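You operate a simulated robot arm through the tools that you are given. There is no shell and no other tool.

Carry out the task below with a simulated robot arm. There is one attempt and no reset: what you move stays moved.

Task
Zero the winder's counter, wind 100 cm onto the yellow spool, brake the winder and put the spool back.
Fine: seat the spool in the black holder; one press of the yellow button, then the red lever to FREE to crank; back on BRAKE so that the cord parts as you pull the spool away; leave the other spools alone.

Only the result counts: the job must be done as asked and must still hold three seconds after the hand-in. Knocking over, shifting, dropping, spilling or breaking anything else fails it.

Robot
A 6-joint arm with a two-finger parallel gripper, fixed in place. Base frame: the origin is at the foot of the arm, x ahead of it, y to its left, z up. Readings come in cm, degrees, newtons and seconds.
With the tool pointing down near the work surface it reaches from about 20 to 66 cm from the base axis. Its first joint turns from -66.0 to 66.0 degrees. Payload 2.9 kg.
The TCP is the grasp point between the finger pads, 3 cm short of the fingertips. In the tool frame z runs along the fingers and y along their closing line. Largest opening 11 cm; finger width 2, thickness 1; the body of the gripper, 4.8 by 11.2 cm, starts 5.5 cm behind the TCP.
Orientation is that of the tool frame in the base frame, as a unit quaternion [w, x, y, z]. With the fingers straight down and closing along the base's y, the tool's x points along the base's -x, its y along +y and its z along -z.

Tools
- The arm moves only by the tool play_rows. Its arguments are lists of equal length, an entry for each row: "claw": the opening in per cent of the stroke, from 0 (shut) to 100 (fully open); "xyz": the shift along the base's x, y, z in cm, a list of three; "rotation": the turn, a rotation vector about the base's x, y, z in degrees, a list of three. In form: {"claw": [claw, ...], "xyz": [[tx, ty, tz], ...], "rotation": [[rx, ry, rz], ...]}. A call has 1 to 20 rows; each row is the pose to reach, as a shift and turn from the pose commanded when the call began. A row lasts 0.2 s, in which the tool goes at most 5 cm and 8.6 degrees; a call with a longer step from one row to the next is refused whole, and so is a gripper value outside its range. A pose out of reach is approached as far as the arm can. The call stops where the force on the tool passes 90 N (or 10 N more than at its start, if that is more) or the arm is blocked; 0.2 s more then pass. Each finger travels about 10.8 cm/s and halts on what it meets, pressing with about 39 N; the grip force reading is that of the motor and also rises with nothing between the fingers. The clock runs only during rows and for 0.2 s after the last one: add rows that repeat a pose to give the fingers time. The reply holds the time, the measured pose of the TCP, the force on the tool along the base axes, the opening and the grip force, in the units named above and with some noise, with the torque about the TCP (base axes, N m) and any sound that the robot's microphone picked up.
- Cameras (640 x 400 px; columns grow to the right, rows downward): "scene" is fixed at [6.71, 42.47, 139.31]; the picture's right is [-0.84, -0.54, 0.00], its down [-0.26, 0.41, -0.88] and it looks along [0.48, -0.73, -0.48] (base axes); focal length 346 px, centre (320, 200). "wrist" rides on the gripper at [7.2, 1.7, -10.3] in the tool frame; the picture's right is [-0.23, 0.97, 0.00], its down [-0.76, -0.18, -0.62] and it looks along [-0.61, -0.14, 0.78] (tool axes); focal length 222 px, centre (320, 200). There is no depth. A picture from a camera that has moved, and an enlarged one, comes with that camera's place and axes in the base frame and with its lens.
- snapshot(camera): a new picture of that camera. It takes no simulated time.
- enlarge(camera, box): a new picture of the part [left, top, right, bottom] of that camera's present view, enlarged. It takes no simulated time.
- finish_job(): hands the job in; it is judged then, once.

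Places have to be worked out from the pictures, the camera data and where the tool is seen. Open the gripper and draw the arm clear of the work before you hand the job in, unless the task says otherwise.

The tools are called after "Emit:" by a JSON object that holds its "method" and its "body". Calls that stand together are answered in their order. play_rows: Moves the arm, as the interface text tells. Its arguments: {"type":"object","properties":{"claw":{"type":"array","items":{"type":"number"}},"xyz":{"type":"array","items":{"type":"array","items":{"type":"number"}}},"rotation":{"type":"array","items":{"type":"array","items":{"type":"number"}}}},"required":["claw","xyz","rotation"]} The other tools are called the same way: snapshot (camera) takes a picture; enlarge (camera, box) takes an enlarged picture of a part of a camera's view; finish_job () hands the job in.

At the start:

```text
t: 0.0
ee_pos: [37.65, 9.0, 125.24]
tcp_rot: [0.001, 0.0, 1.0, -0.001]
force: [0.2, 0.3, 0.1]
wrist_torque: [0.02, 0.01, 0.01]
gripper_width: 11.03
gripper_force: 0.0
```

scene: 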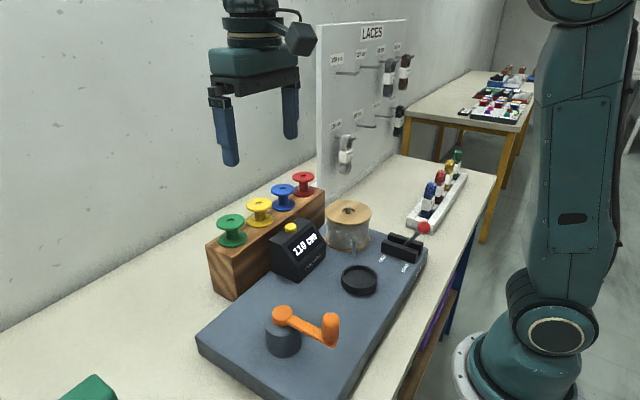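
wrist: 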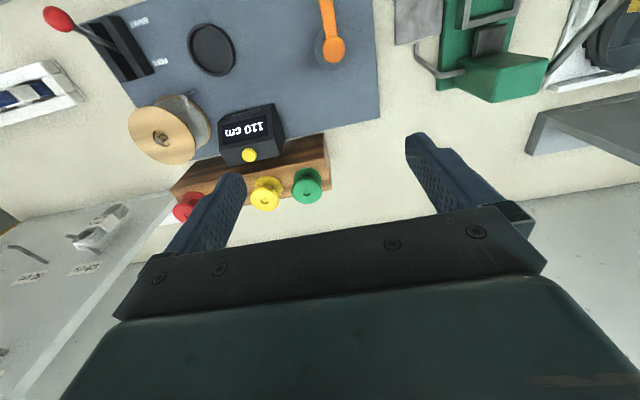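

I see the winder board with holder, lever, counter and crank, and four spools on a wooden rack. I'll enlarge the scene to locate these parts accurately.

Emit:
{"method": "enlarge", "body": {"camera": "scene", "box": [190, 160, 350, 260]}}

Emit:
{"method": "enlarge", "body": {"camera": "scene", "box": [250, 210, 450, 335]}}

Emit:
{"method": "enlarge", "body": {"camera": "scene", "box": [190, 275, 390, 400]}}

Emit:
{"method": "enlarge", "body": {"camera": "wrist", "box": [100, 0, 420, 200]}}

```text
4.00 times, centred on (270, 210) of scene
camera zoom: at [6.71, 42.47, 139.31], right [-0.84, -0.54, 0.0], down [-0.26, 0.41, -0.88], along [0.48, -0.73, -0.48], focal length 1382 px, centre (520, 160)
```

zoom: 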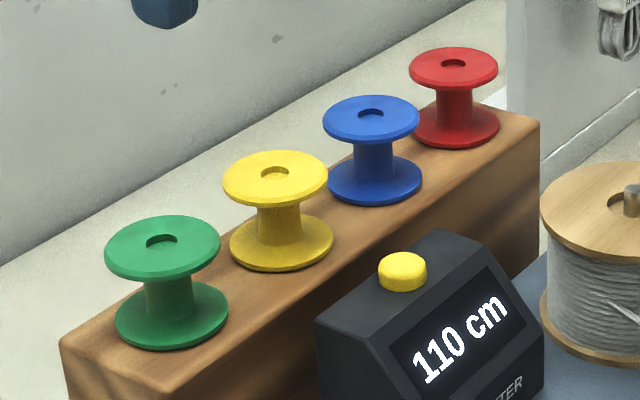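

```text
3.20 times, centred on (350, 272) of scene
camera zoom: at [6.71, 42.47, 139.31], right [-0.84, -0.54, 0.0], down [-0.26, 0.41, -0.88], along [0.48, -0.73, -0.48], focal length 1106 px, centre (224, -32)
```

zoom: 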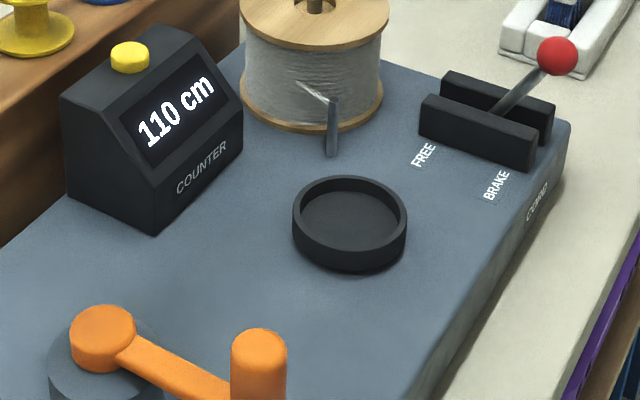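

```text
3.20 times, centred on (290, 338) of scene
camera zoom: at [6.71, 42.47, 139.31], right [-0.84, -0.54, 0.0], down [-0.26, 0.41, -0.88], along [0.48, -0.73, -0.48], focal length 1106 px, centre (416, -240)
```

zoom: 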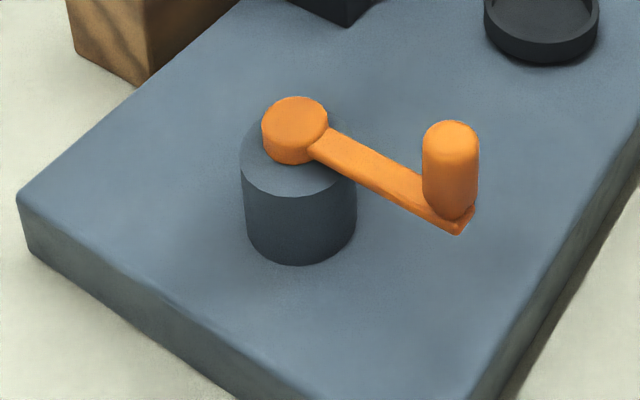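

```text
2.00 times, centred on (260, 100) of wrist
camera zoom: at [30.47, 10.69, 135.61], right [0.23, 0.97, 0.0], down [0.76, -0.18, 0.62], along [0.61, -0.14, -0.78], focal length 444 px, centre (440, 400)
```

zoom: 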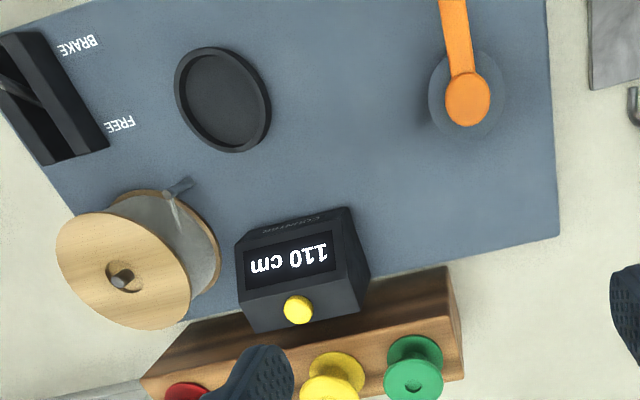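

The winder board lies at about z≈89. By triangulation the holder is at about (29.8,-8.2), the yellow spool at about (53.6,-5.7) with its top at z≈102, the crank hub at about (34,11.7) and the lever knob at about (22,-23.5,97), which is on BRAKE. I'll move to a nearer viewpoint over the yellow spool to refine these.

Emit:
{"method": "play_rows", "body": {"claw": [100, 100, 100, 100, 100], "xyz": [[0.3, -3, -1.5], [0.6, -6, -3], [1, -9, -4.5], [1.25, -11.2, -5.5], [1.25, -11.2, -5.5]], "rotation": [[0, 0, 0], [0, 0, 0], [0, 0, 0], [0, 0, 0], [0, 0, 0]]}}

Emit:
{"method": "snapshot", "body": {"camera": "wrist"}}

Emit:
{"method": "snapshot", "body": {"camera": "scene"}}

```text
t: 1.2
ee_pos: [38.85, -2.24, 119.51]
tcp_rot: [0.0, 0.0, 1.0, 0.0]
force: [-0.4, -0.3, -0.3]
wrist_torque: [0.0, -0.02, 0.0]
gripper_width: 10.98
gripper_force: 0.0
```

```text
taken
camera wrist: at [31.57, -0.58, 130.02], right [0.23, 0.97, 0.0], down [0.76, -0.18, 0.62], along [0.61, -0.14, -0.78], focal length 222 px, centre (320, 200)
```

wrist: 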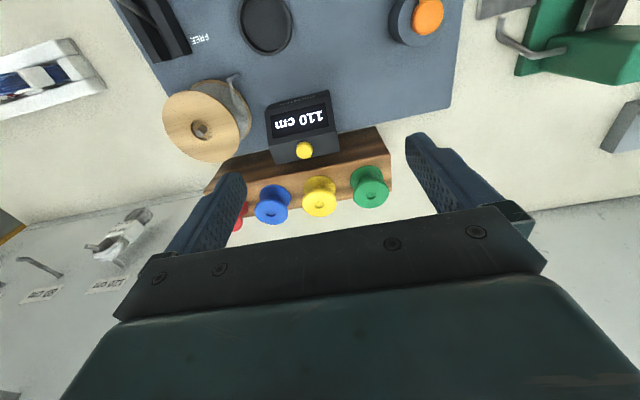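

```text
taken
```

scene: 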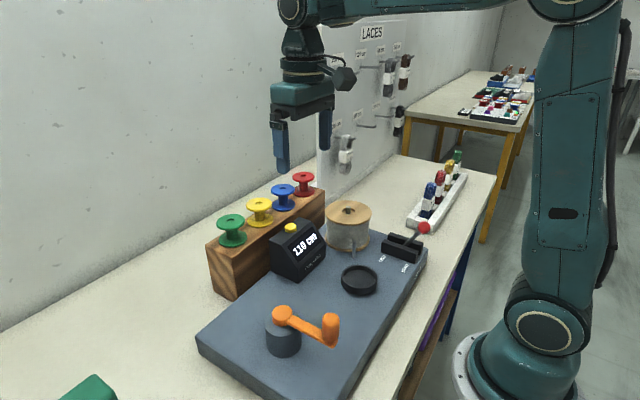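

The spools now sit near the image centre. I'll enlarge the wrist view to pin down the yellow spool and the counter.

Emit:
{"method": "enlarge", "body": {"camera": "wrist", "box": [240, 80, 400, 230]}}

Emit:
{"method": "enlarge", "body": {"camera": "scene", "box": [230, 180, 310, 240]}}

```text
2.67 times, centred on (320, 155) of wrist
camera zoom: at [31.57, -0.58, 130.02], right [0.23, 0.97, 0.0], down [0.76, -0.18, 0.62], along [0.61, -0.14, -0.78], focal length 592 px, centre (320, 320)
```

zoom: 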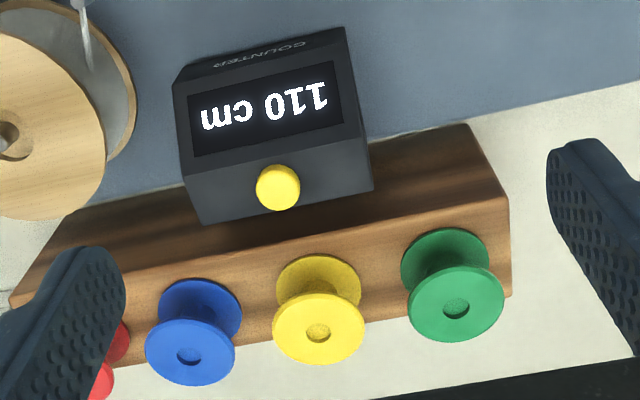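

```text
6.67 times, centred on (270, 210) of scene
camera zoom: at [6.71, 42.47, 139.31], right [-0.84, -0.54, 0.0], down [-0.26, 0.41, -0.88], along [0.48, -0.73, -0.48], focal length 2304 px, centre (653, 133)
```

zoom: 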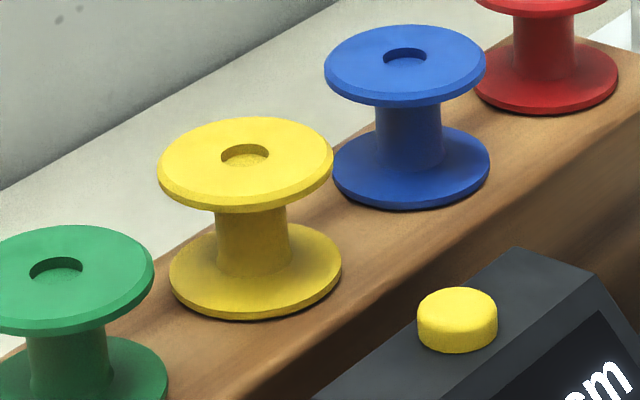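

I estimate the yellow spool's top at about (54.2,-6.1,102), with a flange diameter of about 5.6 cm. I'll turn the gripper -90° about z so it closes along x, and hover above the spool.

Emit:
{"method": "play_rows", "body": {"claw": [100, 100, 100, 100, 100, 100, 100, 100, 100, 100, 100, 100, 100], "xyz": [[1.4, -0.3, -0.5], [2.8, -0.7, -1], [4.2, -1, -1.6], [5.6, -1.4, -2.2], [7, -1.7, -2.8], [8.4, -2.1, -3.5], [9.8, -2.4, -4.2], [11.2, -2.8, -5], [12.6, -3.1, -5.8], [13.8, -3.5, -6.6], [15.2, -3.8, -7.5], [15.2, -3.8, -7.5], [15.2, -3.8, -7.5]], "rotation": [[0, 0, -8.2], [0, 0, -16.4], [0, 0, -24.6], [0, 0, -32.8], [0, 0, -41], [0, 0, -49.2], [0, 0, -57.4], [0, 0, -65.6], [0, 0, -73.8], [0, 0, -82], [0, 0, -90], [0, 0, -90], [0, 0, -90]]}}

Emit:
{"method": "snapshot", "body": {"camera": "wrist"}}

Emit:
{"method": "snapshot", "body": {"camera": "scene"}}

```text
t: 4.0
ee_pos: [54.05, -6.06, 112.26]
tcp_rot: [0.0, 0.708, 0.707, 0.0]
force: [0.5, 0.3, -0.1]
wrist_torque: [0.0, 0.0, 0.0]
gripper_width: 11.02
gripper_force: 0.1
```

```text
taken
camera wrist: at [55.75, 1.21, 122.59], right [0.97, -0.23, 0.0], down [-0.18, -0.76, 0.62], along [-0.14, -0.61, -0.78], focal length 222 px, centre (320, 200)
```

wrist: 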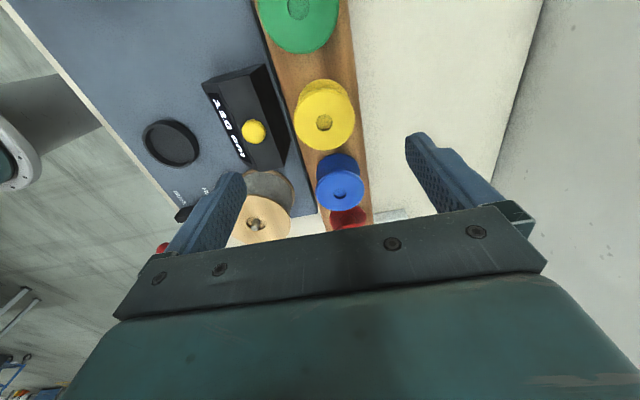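

```text
taken
```

scene: 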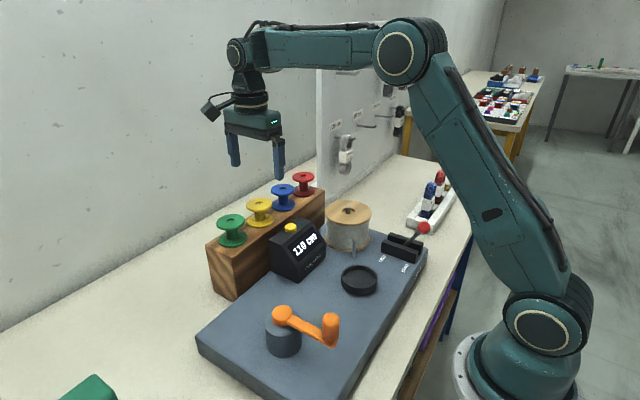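

The spool is visible just above the image centre. I'll enlarge it for a precise fix.

Emit:
{"method": "enlarge", "body": {"camera": "wrist", "box": [240, 50, 400, 200]}}

Emit:
{"method": "enlarge", "body": {"camera": "wrist", "box": [120, 60, 300, 250]}}

```text
2.67 times, centred on (320, 125) of wrist
camera zoom: at [55.75, 1.21, 122.59], right [0.97, -0.23, 0.0], down [-0.18, -0.76, 0.62], along [-0.14, -0.61, -0.78], focal length 592 px, centre (320, 400)
```

zoom: 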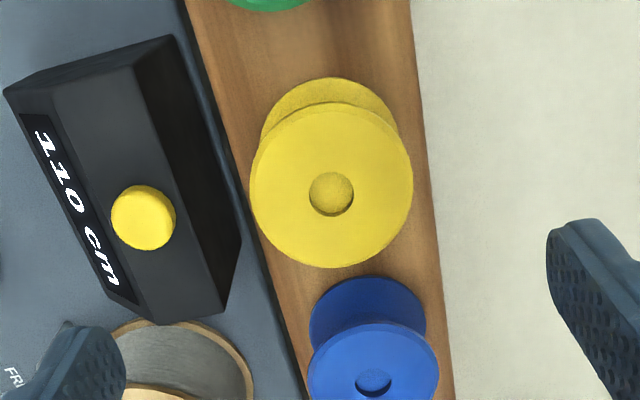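

```text
2.11 times, centred on (210, 155) of wrist
camera zoom: at [55.75, 1.21, 122.59], right [0.97, -0.23, 0.0], down [-0.18, -0.76, 0.62], along [-0.14, -0.61, -0.78], focal length 468 px, centre (552, 295)
```

zoom: 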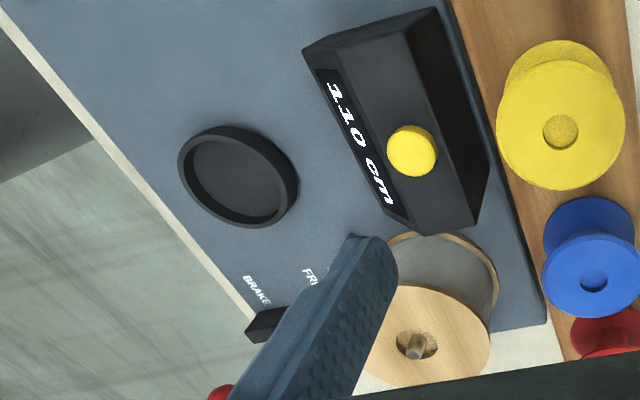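

The yellow spool's axis comes out at about (54.45,-5.93), with its top at about z=101.9. I'll centre on it, narrow the claw and descend to TCP z≈102.5, then check before gripping.

Emit:
{"method": "play_rows", "body": {"claw": [75, 75, 75, 75, 75, 75], "xyz": [[0.35, 0.1, -2], [0.35, 0.1, -4], [0.35, 0.1, -6], [0.35, 0.1, -8], [0.35, 0.1, -9.7], [0.35, 0.1, -9.7]], "rotation": [[0, 0, 0], [0, 0, 0], [0, 0, 0], [0, 0, 0], [0, 0, 0], [0, 0, 0]]}}

Emit:
{"method": "snapshot", "body": {"camera": "wrist"}}

Emit:
{"method": "enlarge", "body": {"camera": "scene", "box": [200, 130, 340, 260]}}

```text
t: 5.4
ee_pos: [54.55, -5.72, 102.54]
tcp_rot: [0.0, 0.708, 0.707, -0.001]
force: [-0.1, 0.2, 0.1]
wrist_torque: [0.02, 0.03, 0.0]
gripper_width: 8.25
gripper_force: 0.1
```

```text
taken
camera wrist: at [56.25, 1.42, 112.89], right [0.97, -0.23, 0.0], down [-0.18, -0.76, 0.62], along [-0.14, -0.61, -0.78], focal length 222 px, centre (320, 200)
```

wrist: 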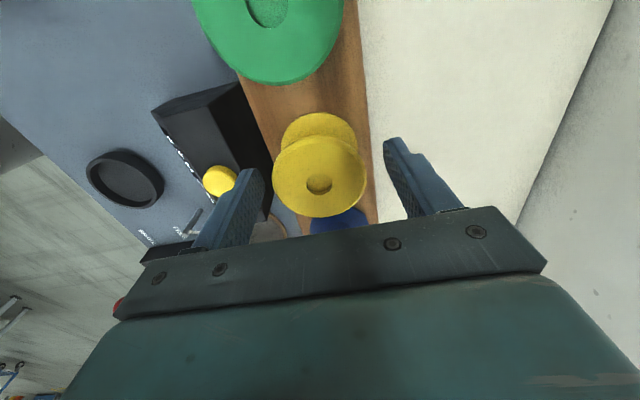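

```text
3.08 times, centred on (270, 195) of scene
camera zoom: at [6.71, 42.47, 139.31], right [-0.84, -0.54, 0.0], down [-0.26, 0.41, -0.88], along [0.48, -0.73, -0.48], focal length 1063 px, centre (474, 215)
```

zoom: 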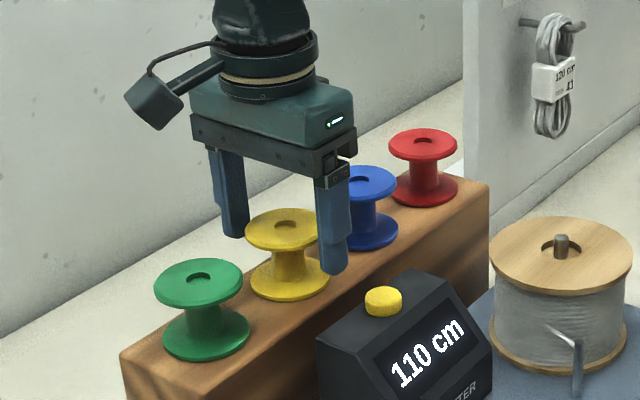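

The spool is centred between the fingers within about 1 mm. I'll close the gripper.

Emit:
{"method": "play_rows", "body": {"claw": [60, 50, 40, 40], "xyz": [[0, 0, 0], [0, 0, 0], [0, 0, 0], [0, 0, 0]], "rotation": [[0, 0, 0], [0, 0, 0], [0, 0, 0], [0, 0, 0]]}}

```text
t: 6.4
ee_pos: [54.55, -5.81, 102.53]
tcp_rot: [0.001, 0.707, 0.707, 0.0]
force: [-1.2, -0.1, 1.1]
wrist_torque: [-0.01, -0.03, 0.02]
gripper_width: 5.65
gripper_force: 39.2
```

The grip is firm at 5.65 cm and 39 N. I'll lift the spool straight up.

Emit:
{"method": "play_rows", "body": {"claw": [30, 30, 30, 30, 30, 30], "xyz": [[0, 0, 0.7], [0, 0, 2], [0, 0, 4], [0, 0, 6], [0, 0, 8], [0, 0, 8]], "rotation": [[0, 0, 0], [0, 0, 0], [0, 0, 0], [0, 0, 0], [0, 0, 0], [0, 0, 0]]}}

Emit:
{"method": "snapshot", "body": {"camera": "wrist"}}

Emit:
{"method": "enlarge", "body": {"camera": "scene", "box": [200, 100, 360, 260]}}

```text
t: 7.8
ee_pos: [54.47, -5.91, 110.48]
tcp_rot: [0.001, 0.707, 0.707, -0.001]
force: [0.0, 0.1, -1.0]
wrist_torque: [0.0, 0.01, -0.02]
gripper_width: 5.65
gripper_force: 38.8
```

```text
taken
camera wrist: at [56.12, 1.4, 120.87], right [0.97, -0.23, 0.0], down [-0.18, -0.76, 0.62], along [-0.14, -0.61, -0.78], focal length 222 px, centre (320, 200)
```

wrist: 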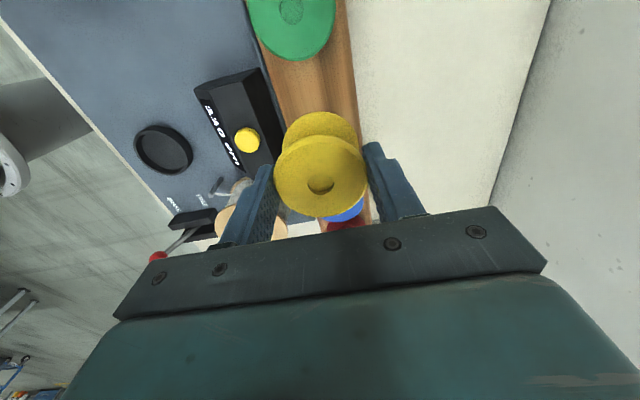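

```text
2.50 times, centred on (280, 180) of scene
camera zoom: at [6.71, 42.47, 139.31], right [-0.84, -0.54, 0.0], down [-0.26, 0.41, -0.88], along [0.48, -0.73, -0.48], focal length 864 px, centre (420, 250)
```

zoom: 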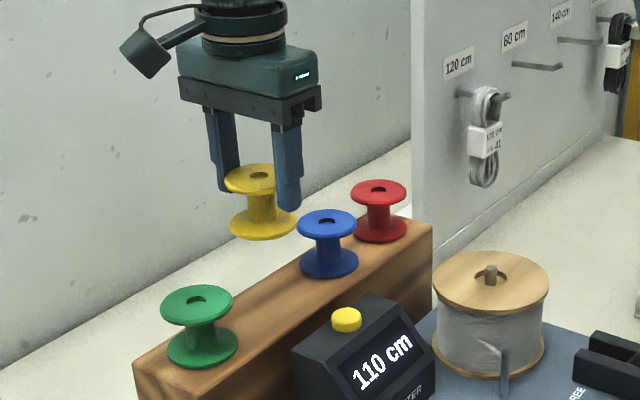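

The spool is lifted cleanly and the other three are undisturbed. I'll carry it above the holder at about (30.1,-8), staying high over the counter, and look again.

Emit:
{"method": "play_rows", "body": {"claw": [30, 30, 30, 30, 30, 30, 30, 30, 30, 30, 30], "xyz": [[-2, -0.2, 0], [-5, -0.5, 0], [-8, -0.8, 0], [-11, -1.1, 0], [-14, -1.4, 0], [-17, -1.6, -0.5], [-20, -1.8, -1.5], [-22.5, -2, -2.5], [-24.3, -2.1, -3.5], [-24.3, -2.1, -4], [-24.3, -2.1, -4]], "rotation": [[0, 0, 0], [0, 0, 0], [0, 0, 0], [0, 0, 0], [0, 0, 0], [0, 0, 0], [0, 0, 0], [0, 0, 0], [0, 0, 0], [0, 0, 0], [0, 0, 0]]}}

Emit:
{"method": "snapshot", "body": {"camera": "wrist"}}

Emit:
{"method": "snapshot", "body": {"camera": "scene"}}

```text
t: 10.2
ee_pos: [30.16, -7.97, 106.68]
tcp_rot: [0.0, 0.707, 0.707, 0.0]
force: [0.3, 0.8, 0.5]
wrist_torque: [0.0, -0.01, 0.02]
gripper_width: 5.64
gripper_force: 39.0
```

```text
taken
camera wrist: at [31.87, -0.78, 116.9], right [0.97, -0.23, 0.0], down [-0.18, -0.76, 0.62], along [-0.14, -0.61, -0.78], focal length 222 px, centre (320, 200)
```

wrist: 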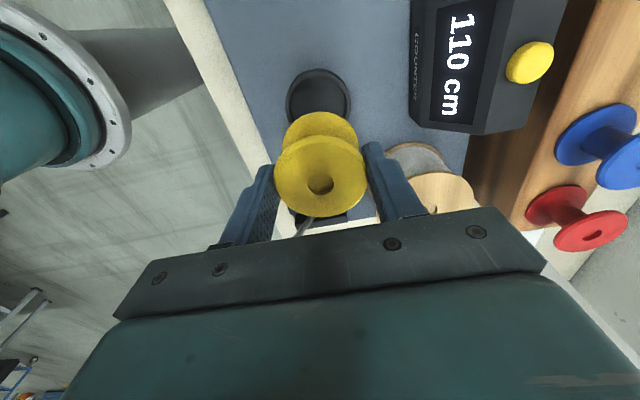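

```text
taken
```

scene: 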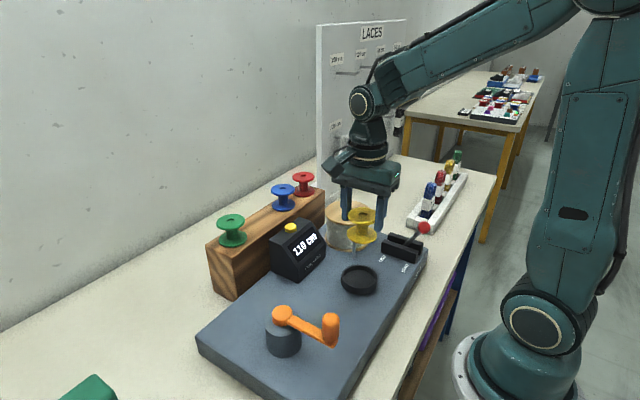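

The spool is above the holder, which is partly hidden behind it. I'll enlarge both views to measure the offset.

Emit:
{"method": "enlarge", "body": {"camera": "wrist", "box": [250, 40, 400, 220]}}

Emit:
{"method": "enlarge", "body": {"camera": "scene", "box": [310, 180, 430, 310]}}

```text
2.22 times, centred on (325, 130) of wrist
camera zoom: at [31.87, -0.78, 116.9], right [0.97, -0.23, 0.0], down [-0.18, -0.76, 0.62], along [-0.14, -0.61, -0.78], focal length 494 px, centre (309, 356)
```

zoom: 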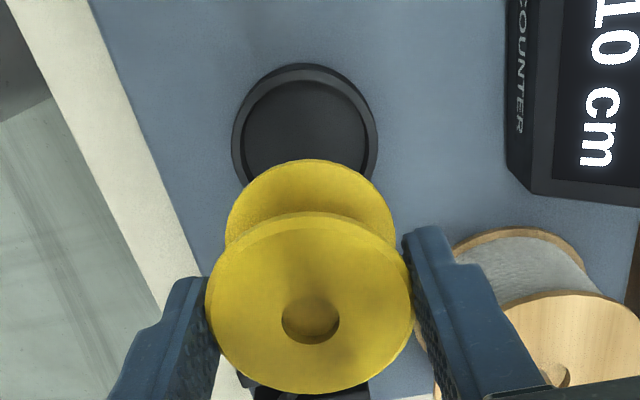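

```text
3.08 times, centred on (370, 245) of scene
camera zoom: at [6.71, 42.47, 139.31], right [-0.84, -0.54, 0.0], down [-0.26, 0.41, -0.88], along [0.48, -0.73, -0.48], focal length 1063 px, centre (166, 62)
```

zoom: 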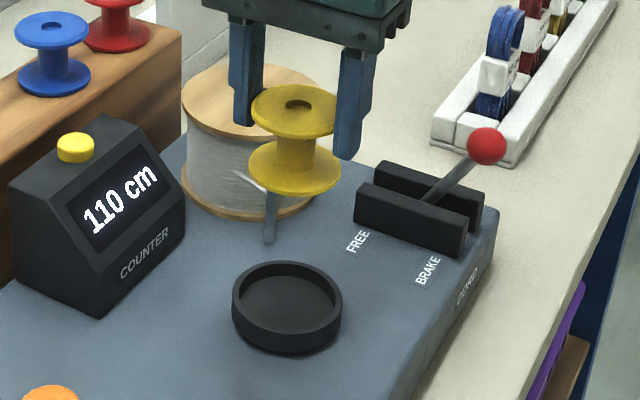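

By combining both views I put the holder centre at about (29.87,-8.03), with the spool 0.28 cm off in x. I'll correct that and come down to just above the rim.

Emit:
{"method": "play_rows", "body": {"claw": [30, 30, 30, 30, 30, 30], "xyz": [[-0.27, -0.03, -1.5], [-0.27, -0.03, -3.5], [-0.27, -0.03, -5.5], [-0.27, -0.03, -7.5], [-0.27, -0.03, -9], [-0.27, -0.03, -9]], "rotation": [[0, 0, 0], [0, 0, 0], [0, 0, 0], [0, 0, 0], [0, 0, 0], [0, 0, 0]]}}

Emit:
{"method": "enlarge", "body": {"camera": "wrist", "box": [220, 60, 420, 240]}}

Emit:
{"method": "enlarge", "body": {"camera": "scene", "box": [310, 210, 430, 310]}}

```text
t: 11.6
ee_pos: [29.89, -8.11, 97.45]
tcp_rot: [0.0, 0.707, 0.707, 0.0]
force: [-0.2, 0.3, -0.8]
wrist_torque: [-0.02, -0.03, 0.01]
gripper_width: 5.62
gripper_force: 39.3
```

```text
2.22 times, centred on (320, 150) of wrist
camera zoom: at [31.64, -0.89, 107.84], right [0.97, -0.23, 0.0], down [-0.18, -0.76, 0.62], along [-0.14, -0.61, -0.78], focal length 494 px, centre (320, 311)
```

zoom: 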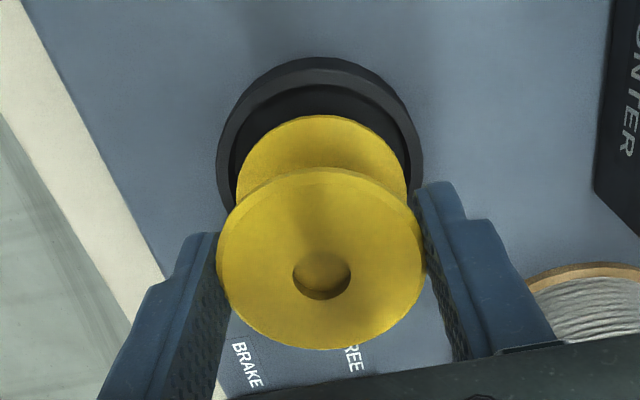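

```text
4.00 times, centred on (370, 260) of scene
camera zoom: at [6.71, 42.47, 139.31], right [-0.84, -0.54, 0.0], down [-0.26, 0.41, -0.88], along [0.48, -0.73, -0.48], focal length 1382 px, centre (120, -40)
```

zoom: 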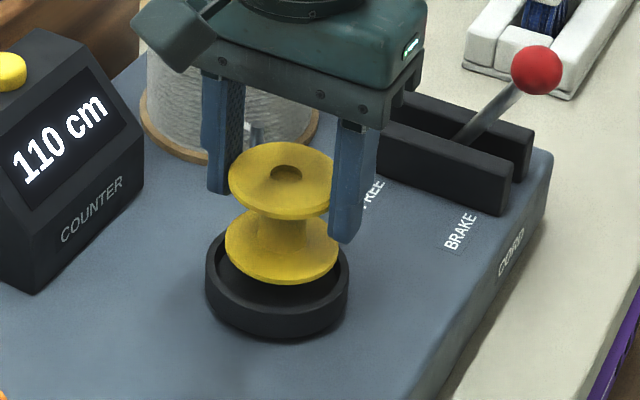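

The spool is just above the rim and nearly centred. I'll take tighter enlargements for a last check of the offset.

Emit:
{"method": "enlarge", "body": {"camera": "scene", "box": [353, 238, 417, 298]}}

Emit:
{"method": "enlarge", "body": {"camera": "wrist", "box": [260, 75, 380, 165]}}

```text
6.67 times, centred on (385, 268) of scene
camera zoom: at [6.71, 42.47, 139.31], right [-0.84, -0.54, 0.0], down [-0.26, 0.41, -0.88], along [0.48, -0.73, -0.48], focal length 2304 px, centre (-113, -253)
```

zoom: 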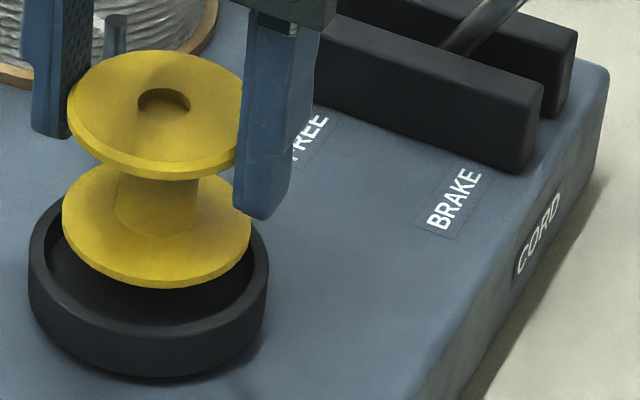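

```text
4.44 times, centred on (320, 120) of wrist
camera zoom: at [31.64, -0.89, 107.84], right [0.97, -0.23, 0.0], down [-0.18, -0.76, 0.62], along [-0.14, -0.61, -0.78], focal length 987 px, centre (320, 556)
```

zoom: 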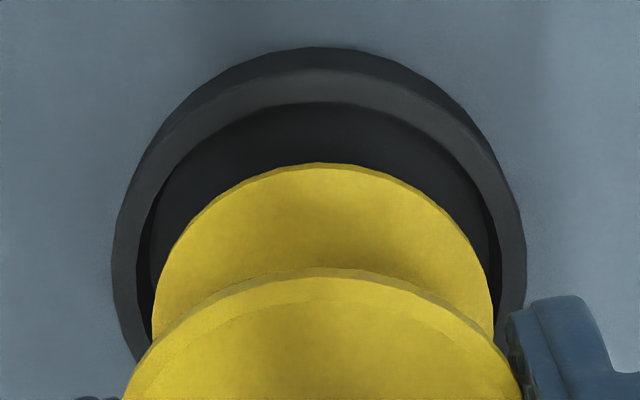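

Both views suggest the spool sits about 0.2 cm too far toward -y, against a clearance of about 0.34 cm. I'll shift +0.17 in y and lower slowly, watching the force.

Emit:
{"method": "play_rows", "body": {"claw": [30, 30, 30, 30, 30, 30], "xyz": [[0, 0.17, 0], [0, 0.17, -0.4], [0, 0.17, -0.8], [0, 0.17, -1.2], [0, 0.17, -1.6], [0, 0.17, -1.6]], "rotation": [[0, 0, 0], [0, 0, 0], [0, 0, 0], [0, 0, 0], [0, 0, 0], [0, 0, 0]]}}

Emit:
{"method": "enlarge", "body": {"camera": "scene", "box": [330, 230, 410, 305]}}

Emit:
{"method": "enlarge", "body": {"camera": "wrist", "box": [240, 75, 400, 225]}}

```text
t: 13.0
ee_pos: [29.86, -7.83, 95.85]
tcp_rot: [0.0, 0.707, 0.707, 0.0]
force: [0.7, 0.0, -1.6]
wrist_torque: [-0.04, -0.02, 0.0]
gripper_width: 5.65
gripper_force: 39.2
```

```text
5.33 times, centred on (370, 268) of scene
camera zoom: at [6.71, 42.47, 139.31], right [-0.84, -0.54, 0.0], down [-0.26, 0.41, -0.88], along [0.48, -0.73, -0.48], focal length 1843 px, centre (53, -160)
```

zoom: 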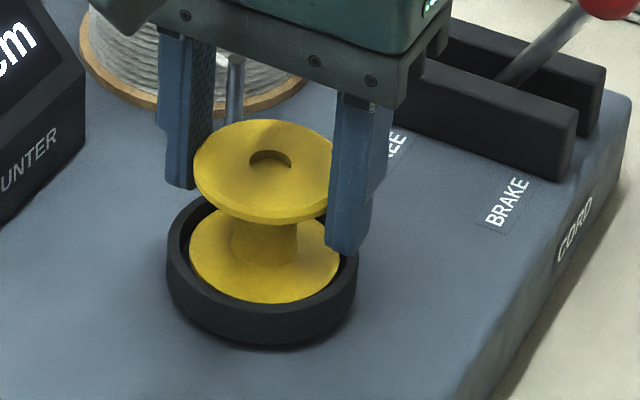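

```text
2.67 times, centred on (320, 150) of wrist
camera zoom: at [31.6, -0.6, 106.31], right [0.97, -0.23, 0.0], down [-0.18, -0.76, 0.62], along [-0.14, -0.61, -0.78], focal length 592 px, centre (320, 333)
```

zoom: 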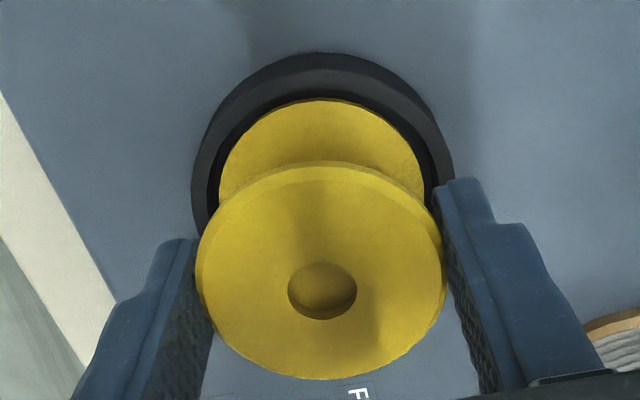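

The bottom flange is entering the ring with clearance on all sides. I'll keep lowering in small steps.

Emit:
{"method": "play_rows", "body": {"claw": [30, 30, 30], "xyz": [[0, 0, -0.3], [0, 0, -0.6], [0, 0, -0.6]], "rotation": [[0, 0, 0], [0, 0, 0], [0, 0, 0]]}}

Emit:
{"method": "enlarge", "body": {"camera": "scene", "box": [330, 230, 410, 305]}}

```text
t: 13.8
ee_pos: [29.82, -7.76, 95.53]
tcp_rot: [0.002, 0.708, 0.706, 0.0]
force: [-9.9, -0.6, 59.5]
wrist_torque: [-0.11, 0.93, -0.02]
gripper_width: 5.63
gripper_force: 39.3
```

```text
5.33 times, centred on (370, 268) of scene
camera zoom: at [6.63, 42.48, 139.31], right [-0.84, -0.54, 0.0], down [-0.26, 0.41, -0.88], along [0.48, -0.73, -0.48], focal length 1843 px, centre (53, -160)
```

zoom: 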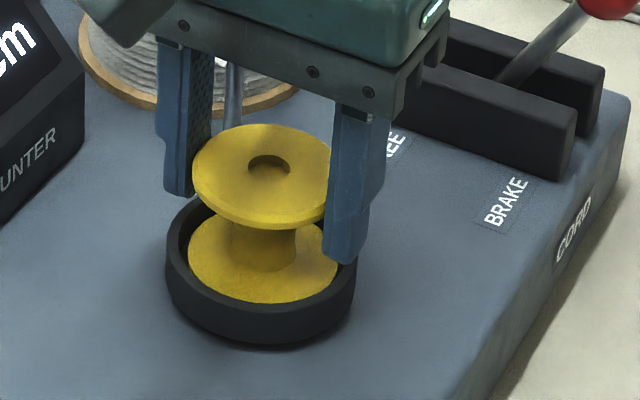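

The upward force is 59 N, so something has touched down, probably the holder floor. I'll relax the push by 0.3 cm and look again before releasing.

Emit:
{"method": "play_rows", "body": {"claw": [30, 30], "xyz": [[0, 0, 0.25], [0, 0, 0.25]], "rotation": [[0, 0, 0], [0, 0, 0]]}}

Emit:
{"method": "enlarge", "body": {"camera": "scene", "box": [340, 240, 400, 300]}}

Emit:
{"method": "enlarge", "body": {"camera": "wrist", "box": [240, 75, 400, 225]}}

```text
t: 14.4
ee_pos: [29.89, -7.78, 95.46]
tcp_rot: [0.0, 0.707, 0.708, 0.0]
force: [3.4, -4.9, 5.1]
wrist_torque: [-0.33, -0.2, -0.04]
gripper_width: 5.64
gripper_force: 39.0
```

```text
6.67 times, centred on (370, 270) of scene
camera zoom: at [6.71, 42.46, 139.31], right [-0.84, -0.54, 0.0], down [-0.26, 0.41, -0.88], along [0.48, -0.73, -0.48], focal length 2304 px, centre (-13, -267)
```

zoom: 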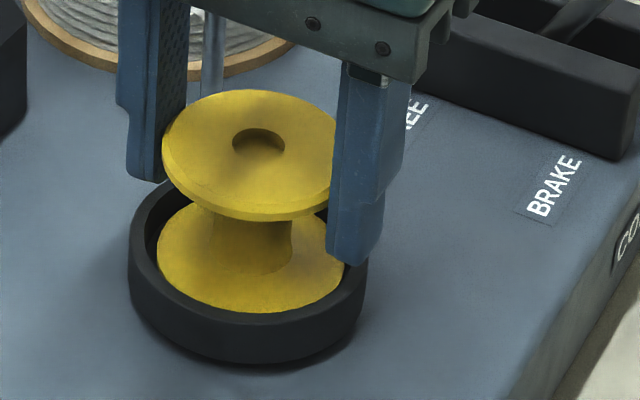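

```text
2.67 times, centred on (320, 150) of wrist
camera zoom: at [31.56, -0.57, 105.87], right [0.97, -0.23, 0.0], down [-0.18, -0.76, 0.62], along [-0.14, -0.61, -0.78], focal length 592 px, centre (320, 333)
```

zoom: 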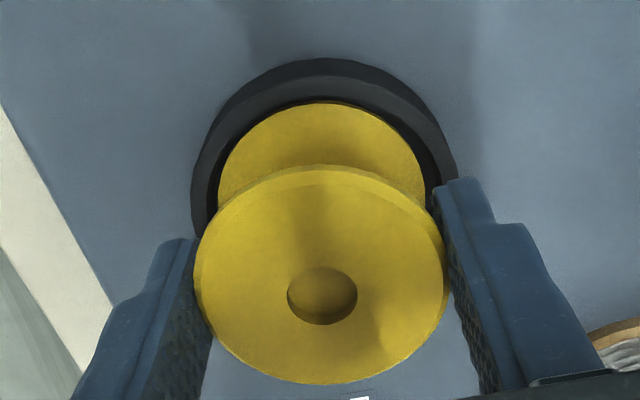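

The spool sits inside the ring and the load has gone. I'll open the gripper and look.

Emit:
{"method": "play_rows", "body": {"claw": [60, 75, 75], "xyz": [[0, 0, 0], [0, 0, 0], [0, 0, 0]], "rotation": [[0, 0, 0], [0, 0, 0], [0, 0, 0]]}}

Emit:
{"method": "enlarge", "body": {"camera": "scene", "box": [340, 240, 400, 300]}}

Emit:
{"method": "enlarge", "body": {"camera": "wrist", "box": [240, 75, 400, 225]}}

```text
t: 15.2
ee_pos: [29.82, -7.78, 95.7]
tcp_rot: [0.0, 0.707, 0.707, 0.0]
force: [-0.6, -0.4, -0.4]
wrist_torque: [0.01, -0.02, -0.04]
gripper_width: 8.26
gripper_force: 0.0
```

```text
6.67 times, centred on (370, 270) of scene
camera zoom: at [6.71, 42.47, 139.31], right [-0.84, -0.54, 0.0], down [-0.26, 0.41, -0.88], along [0.48, -0.73, -0.48], focal length 2304 px, centre (-13, -267)
```

zoom: 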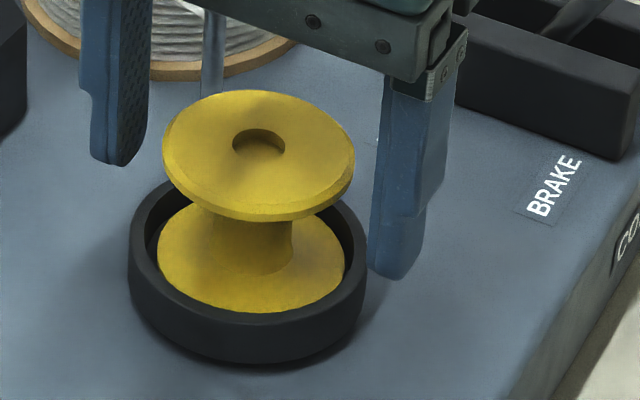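

```text
2.67 times, centred on (320, 150) of wrist
camera zoom: at [31.56, -0.57, 105.94], right [0.97, -0.23, 0.0], down [-0.18, -0.76, 0.62], along [-0.14, -0.61, -0.78], focal length 592 px, centre (320, 333)
```

zoom: 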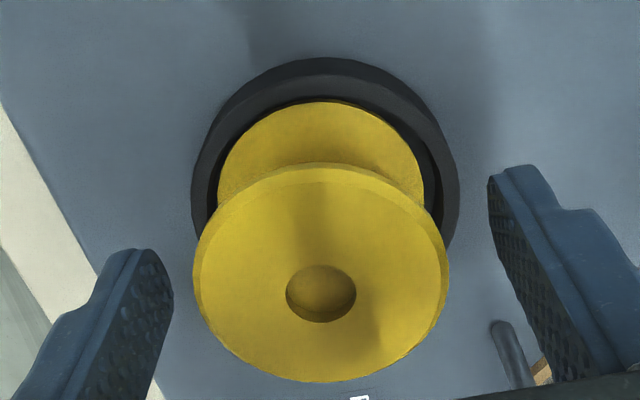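

The spool stands upright and centred in the holder. I'll rise, close the fingers and hover over the yellow button at about (46.2,-6.6,98.2).

Emit:
{"method": "play_rows", "body": {"claw": [75, 75, 75, 75, 75, 60, 40, 20, 0, 0, 0], "xyz": [[0, 0, 1], [0, 0, 4], [0, 0, 7.5], [0, 0, 11], [3.5, 0.3, 11.5], [7, 0.5, 11.5], [10.5, 0.8, 11.5], [13.5, 1, 11.5], [16.3, 1.25, 11.5], [16.3, 1.25, 11.5], [16.3, 1.25, 11.5]], "rotation": [[0, 0, 0], [0, 0, 0], [0, 0, 0], [0, 0, 0], [0, 0, 0], [0, 0, 0], [0, 0, 0], [0, 0, 0], [0, 0, 0], [0, 0, 0], [0, 0, 0]]}}

Emit:
{"method": "snapshot", "body": {"camera": "wrist"}}

Emit:
{"method": "snapshot", "body": {"camera": "scene"}}

```text
t: 17.6
ee_pos: [46.31, -6.75, 107.16]
tcp_rot: [0.0, 0.707, 0.707, 0.001]
force: [0.0, 0.9, -0.1]
wrist_torque: [0.01, 0.02, -0.02]
gripper_width: 0.0
gripper_force: 37.6
```

```text
taken
camera wrist: at [47.97, 0.49, 117.5], right [0.97, -0.23, 0.0], down [-0.18, -0.76, 0.62], along [-0.14, -0.61, -0.78], focal length 222 px, centre (320, 200)
```

wrist: 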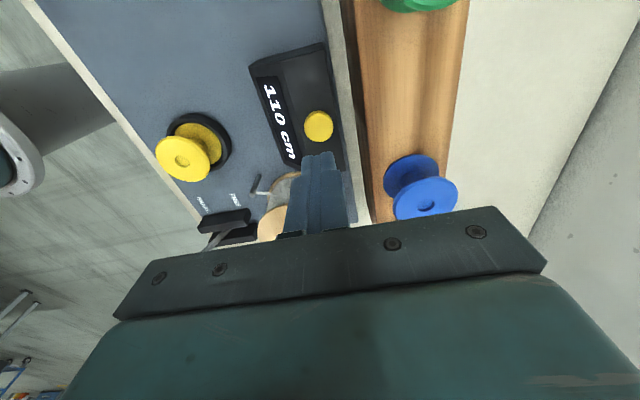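

```text
taken
```

scene: 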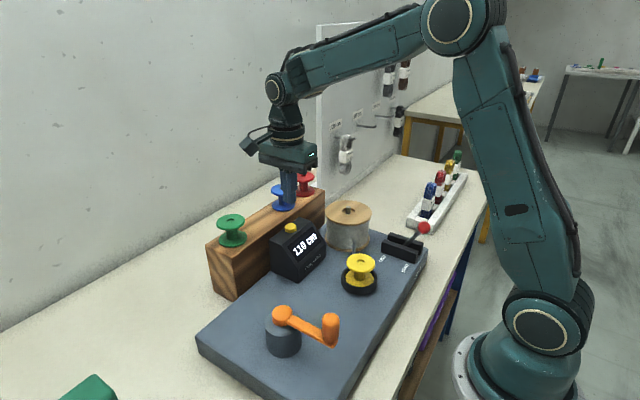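

The button lies under the closed fingertips at about (46.13,-6.5). I'll descend close to it, then press slowly.

Emit:
{"method": "play_rows", "body": {"claw": [0, 0, 0, 0, 0], "xyz": [[-0.05, 0.1, -1.5], [-0.05, 0.1, -3], [-0.05, 0.1, -4.5], [-0.05, 0.1, -5.3], [-0.05, 0.1, -5.3]], "rotation": [[0, 0, 0], [0, 0, 0], [0, 0, 0], [0, 0, 0], [0, 0, 0]]}}

Emit:
{"method": "enlarge", "body": {"camera": "scene", "box": [240, 180, 340, 290]}}

Emit:
{"method": "enlarge", "body": {"camera": "wrist", "box": [220, 40, 420, 220]}}

```text
t: 18.8
ee_pos: [46.31, -6.49, 101.95]
tcp_rot: [0.0, 0.708, 0.707, 0.0]
force: [-0.1, -0.7, 0.4]
wrist_torque: [-0.02, 0.0, 0.0]
gripper_width: 0.0
gripper_force: 38.5
```

```text
3.64 times, centred on (290, 235) of scene
camera zoom: at [6.71, 42.47, 139.31], right [-0.84, -0.54, 0.0], down [-0.26, 0.41, -0.88], along [0.48, -0.73, -0.48], focal length 1257 px, centre (429, 73)
```

zoom: 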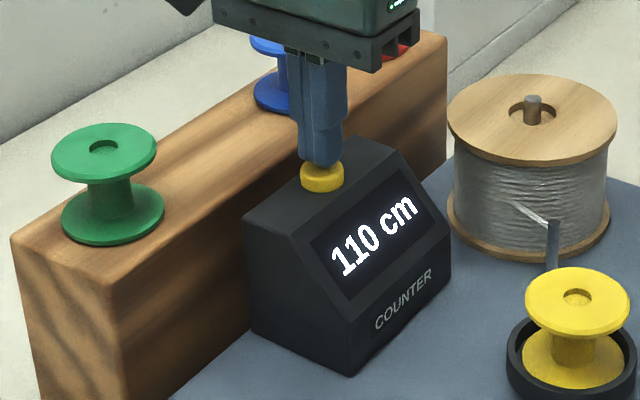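

```text
2.22 times, centred on (320, 130) of wrist
camera zoom: at [47.97, 0.66, 112.26], right [0.97, -0.23, 0.0], down [-0.18, -0.76, 0.62], along [-0.14, -0.61, -0.78], focal length 494 px, centre (320, 356)
```

zoom: 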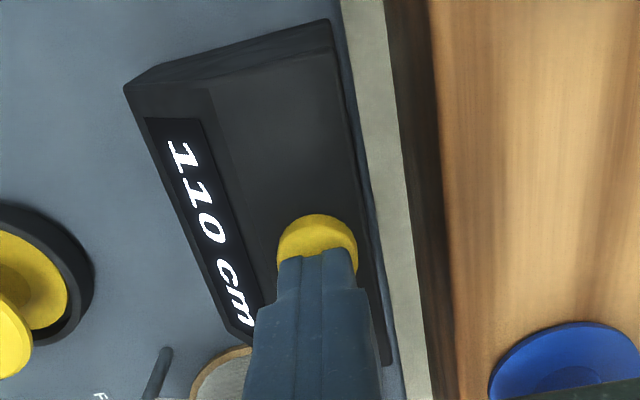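

The fingertip is just above the button. I'll press down in 0.1 cm steps and watch force and sound.

Emit:
{"method": "play_rows", "body": {"claw": [0, 0, 0, 0, 0, 0], "xyz": [[0, 0.05, -0.15], [0, 0.05, -0.3], [0, 0.05, -0.45], [0, 0.05, -0.6], [0, 0.05, -0.7], [0, 0.05, -0.7]], "rotation": [[0, 0, 0], [0, 0, 0], [0, 0, 0], [0, 0, 0], [0, 0, 0], [0, 0, 0]]}}

Emit:
{"method": "enlarge", "body": {"camera": "scene", "box": [260, 200, 340, 290]}}

```text
t: 20.2
ee_pos: [46.16, -6.46, 101.12]
tcp_rot: [0.0, 0.707, 0.707, 0.0]
force: [-0.5, -0.5, 2.0]
wrist_torque: [-0.01, 0.0, -0.02]
gripper_width: 0.0
gripper_force: 37.2
heard: click
```

```text
4.44 times, centred on (300, 245) of scene
camera zoom: at [6.7, 42.47, 139.31], right [-0.84, -0.54, 0.0], down [-0.26, 0.41, -0.88], along [0.48, -0.73, -0.48], focal length 1536 px, centre (409, 0)
```

zoom: 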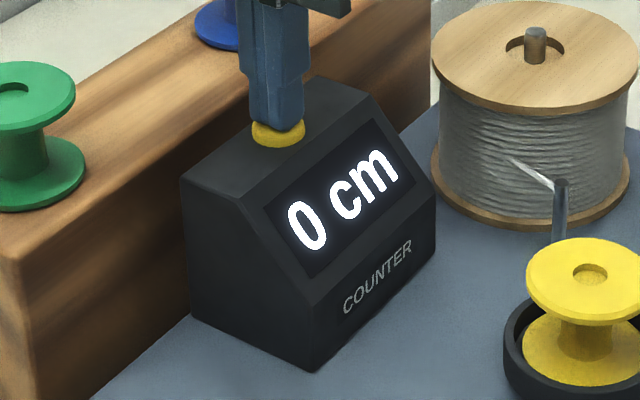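

There was one click and the counter shows 0 cm. I'll lift straight off the button and travel to a viewpoint above the lever knob.

Emit:
{"method": "play_rows", "body": {"claw": [0, 0, 0, 0, 0, 10, 25, 40, 55, 55, 55, 55], "xyz": [[0, 0, 1], [0, 0, 4], [0, 0, 7], [0, 0, 9], [-3.5, -2.7, 9], [-7, -5.4, 9], [-10.5, -8.1, 9], [-14, -10.8, 9], [-17.5, -13.5, 9], [-20.5, -15.8, 9], [-22.2, -16.8, 8], [-22.2, -16.8, 8]], "rotation": [[0, 0, 0], [0, 0, 0], [0, 0, 0], [0, 0, 0], [0, 0, 0], [0, 0, 0], [0, 0, 0], [0, 0, 0], [0, 0, 0], [0, 0, 0], [0, 0, 0], [0, 0, 0]]}}

Emit:
{"method": "snapshot", "body": {"camera": "wrist"}}

Emit:
{"method": "snapshot", "body": {"camera": "scene"}}

```text
t: 22.8
ee_pos: [24.06, -23.26, 109.09]
tcp_rot: [0.0, 0.707, 0.707, -0.001]
force: [-0.3, -0.5, 0.8]
wrist_torque: [-0.03, -0.01, 0.0]
gripper_width: 6.08
gripper_force: 0.0
```

```text
taken
camera wrist: at [25.71, -16.11, 119.34], right [0.97, -0.23, 0.0], down [-0.18, -0.76, 0.62], along [-0.14, -0.61, -0.78], focal length 222 px, centre (320, 200)
```

wrist: 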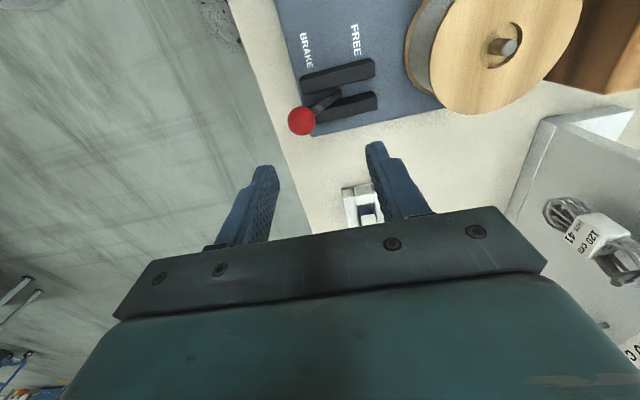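

```text
taken
```

scene: 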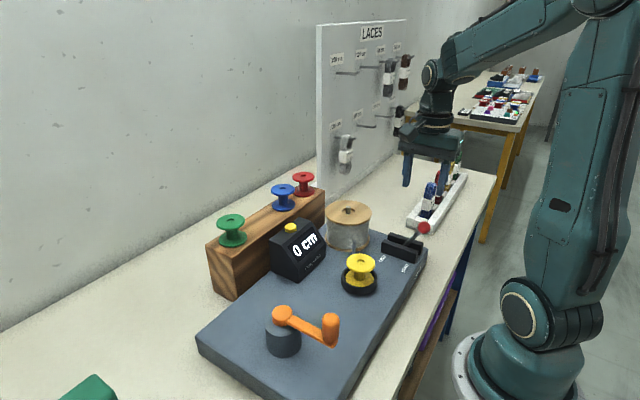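

The lever leans toward BRAKE with its knob at about (22.2,-23.2,97.3). I'll enlarge to find the pivot and slot.

Emit:
{"method": "enlarge", "body": {"camera": "wrist", "box": [260, 10, 420, 150]}}

Emit:
{"method": "enlarge", "body": {"camera": "scene", "box": [365, 210, 445, 280]}}

```text
2.86 times, centred on (340, 80) of wrist
camera zoom: at [25.71, -16.11, 119.34], right [0.97, -0.23, 0.0], down [-0.18, -0.76, 0.62], along [-0.14, -0.61, -0.78], focal length 635 px, centre (263, 543)
```

zoom: 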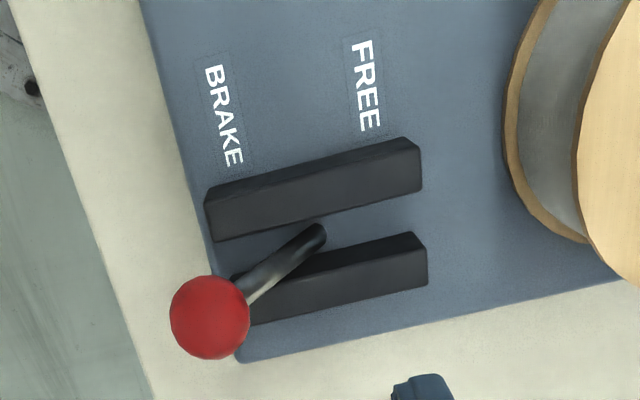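

```text
5.71 times, centred on (405, 245) of scene
camera zoom: at [6.71, 42.47, 139.31], right [-0.84, -0.54, 0.0], down [-0.26, 0.41, -0.88], along [0.48, -0.73, -0.48], focal length 1975 px, centre (-166, -57)
```

zoom: 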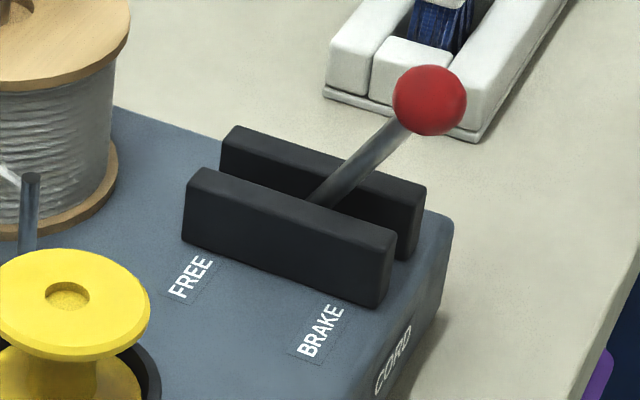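

The pivot is at about (26.4,-23.2,89.8) and the lever is about 8.6 cm long, tilted some 29°. I'll lower the open fingers so they straddle the ball along x.

Emit:
{"method": "play_rows", "body": {"claw": [57, 57, 57, 57, 57, 57], "xyz": [[-1.7, 0.05, -2], [-1.7, 0.05, -4.5], [-1.7, 0.05, -7], [-1.7, 0.05, -9.5], [-1.7, 0.05, -11], [-1.7, 0.05, -11]], "rotation": [[0, 0, 0], [0, 0, 0], [0, 0, 0], [0, 0, 0], [0, 0, 0], [0, 0, 0]]}}

Emit:
{"method": "snapshot", "body": {"camera": "wrist"}}

Emit:
{"method": "enlarge", "body": {"camera": "scene", "box": [350, 180, 470, 290]}}

```text
t: 24.2
ee_pos: [22.47, -23.4, 98.01]
tcp_rot: [-0.001, 0.707, 0.707, 0.0]
force: [-0.2, 0.3, -0.4]
wrist_torque: [0.0, 0.03, -0.02]
gripper_width: 6.25
gripper_force: 0.0
```

```text
taken
camera wrist: at [24.09, -16.14, 108.34], right [0.97, -0.23, 0.0], down [-0.18, -0.76, 0.62], along [-0.14, -0.61, -0.78], focal length 222 px, centre (320, 200)
```

wrist: 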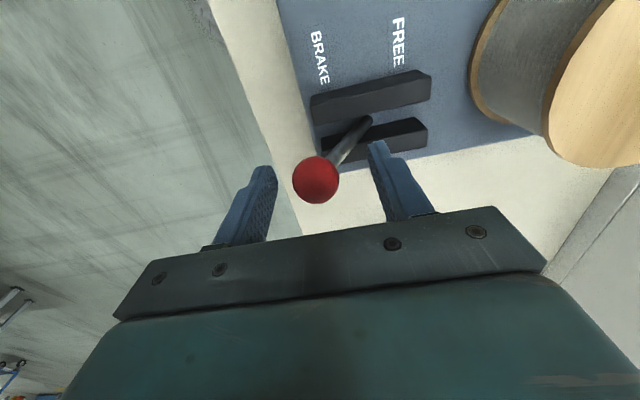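

```text
3.64 times, centred on (410, 235) of scene
camera zoom: at [6.71, 42.47, 139.31], right [-0.84, -0.54, 0.0], down [-0.26, 0.41, -0.88], along [0.48, -0.73, -0.48], focal length 1257 px, centre (-7, 73)
```

zoom: 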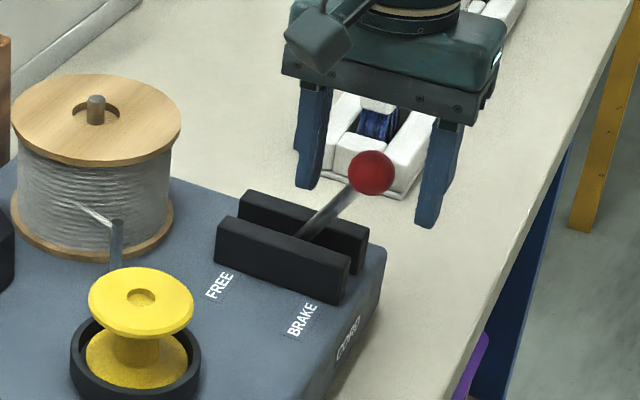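

The ball is between the fingers. I'll push it in +x toward FREE with the -x finger, about 1 cm per row.

Emit:
{"method": "play_rows", "body": {"claw": [57, 57, 57, 57, 57, 57, 57], "xyz": [[1, 0, 0], [2, 0, 0.1], [3, 0, 0.3], [4, 0, 0.5], [5, 0, 0.7], [6, 0, 0.8], [7, 0, 0.8]], "rotation": [[0, 0, 0], [0, 0, 0], [0, 0, 0], [0, 0, 0], [0, 0, 0], [0, 0, 0], [0, 0, 0]]}}

Emit:
{"method": "enlarge", "body": {"camera": "scene", "box": [350, 180, 470, 290]}}

```text
t: 25.8
ee_pos: [29.31, -23.12, 99.03]
tcp_rot: [0.0, 0.707, 0.707, 0.0]
force: [-0.7, 0.4, -0.1]
wrist_torque: [-0.03, 0.01, 0.01]
gripper_width: 6.27
gripper_force: 0.0
```

```text
3.64 times, centred on (410, 235) of scene
camera zoom: at [6.71, 42.47, 139.31], right [-0.84, -0.54, 0.0], down [-0.26, 0.41, -0.88], along [0.48, -0.73, -0.48], focal length 1257 px, centre (-7, 73)
```

zoom: 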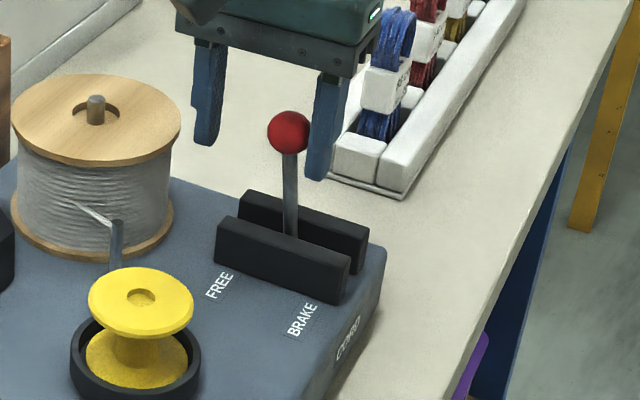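

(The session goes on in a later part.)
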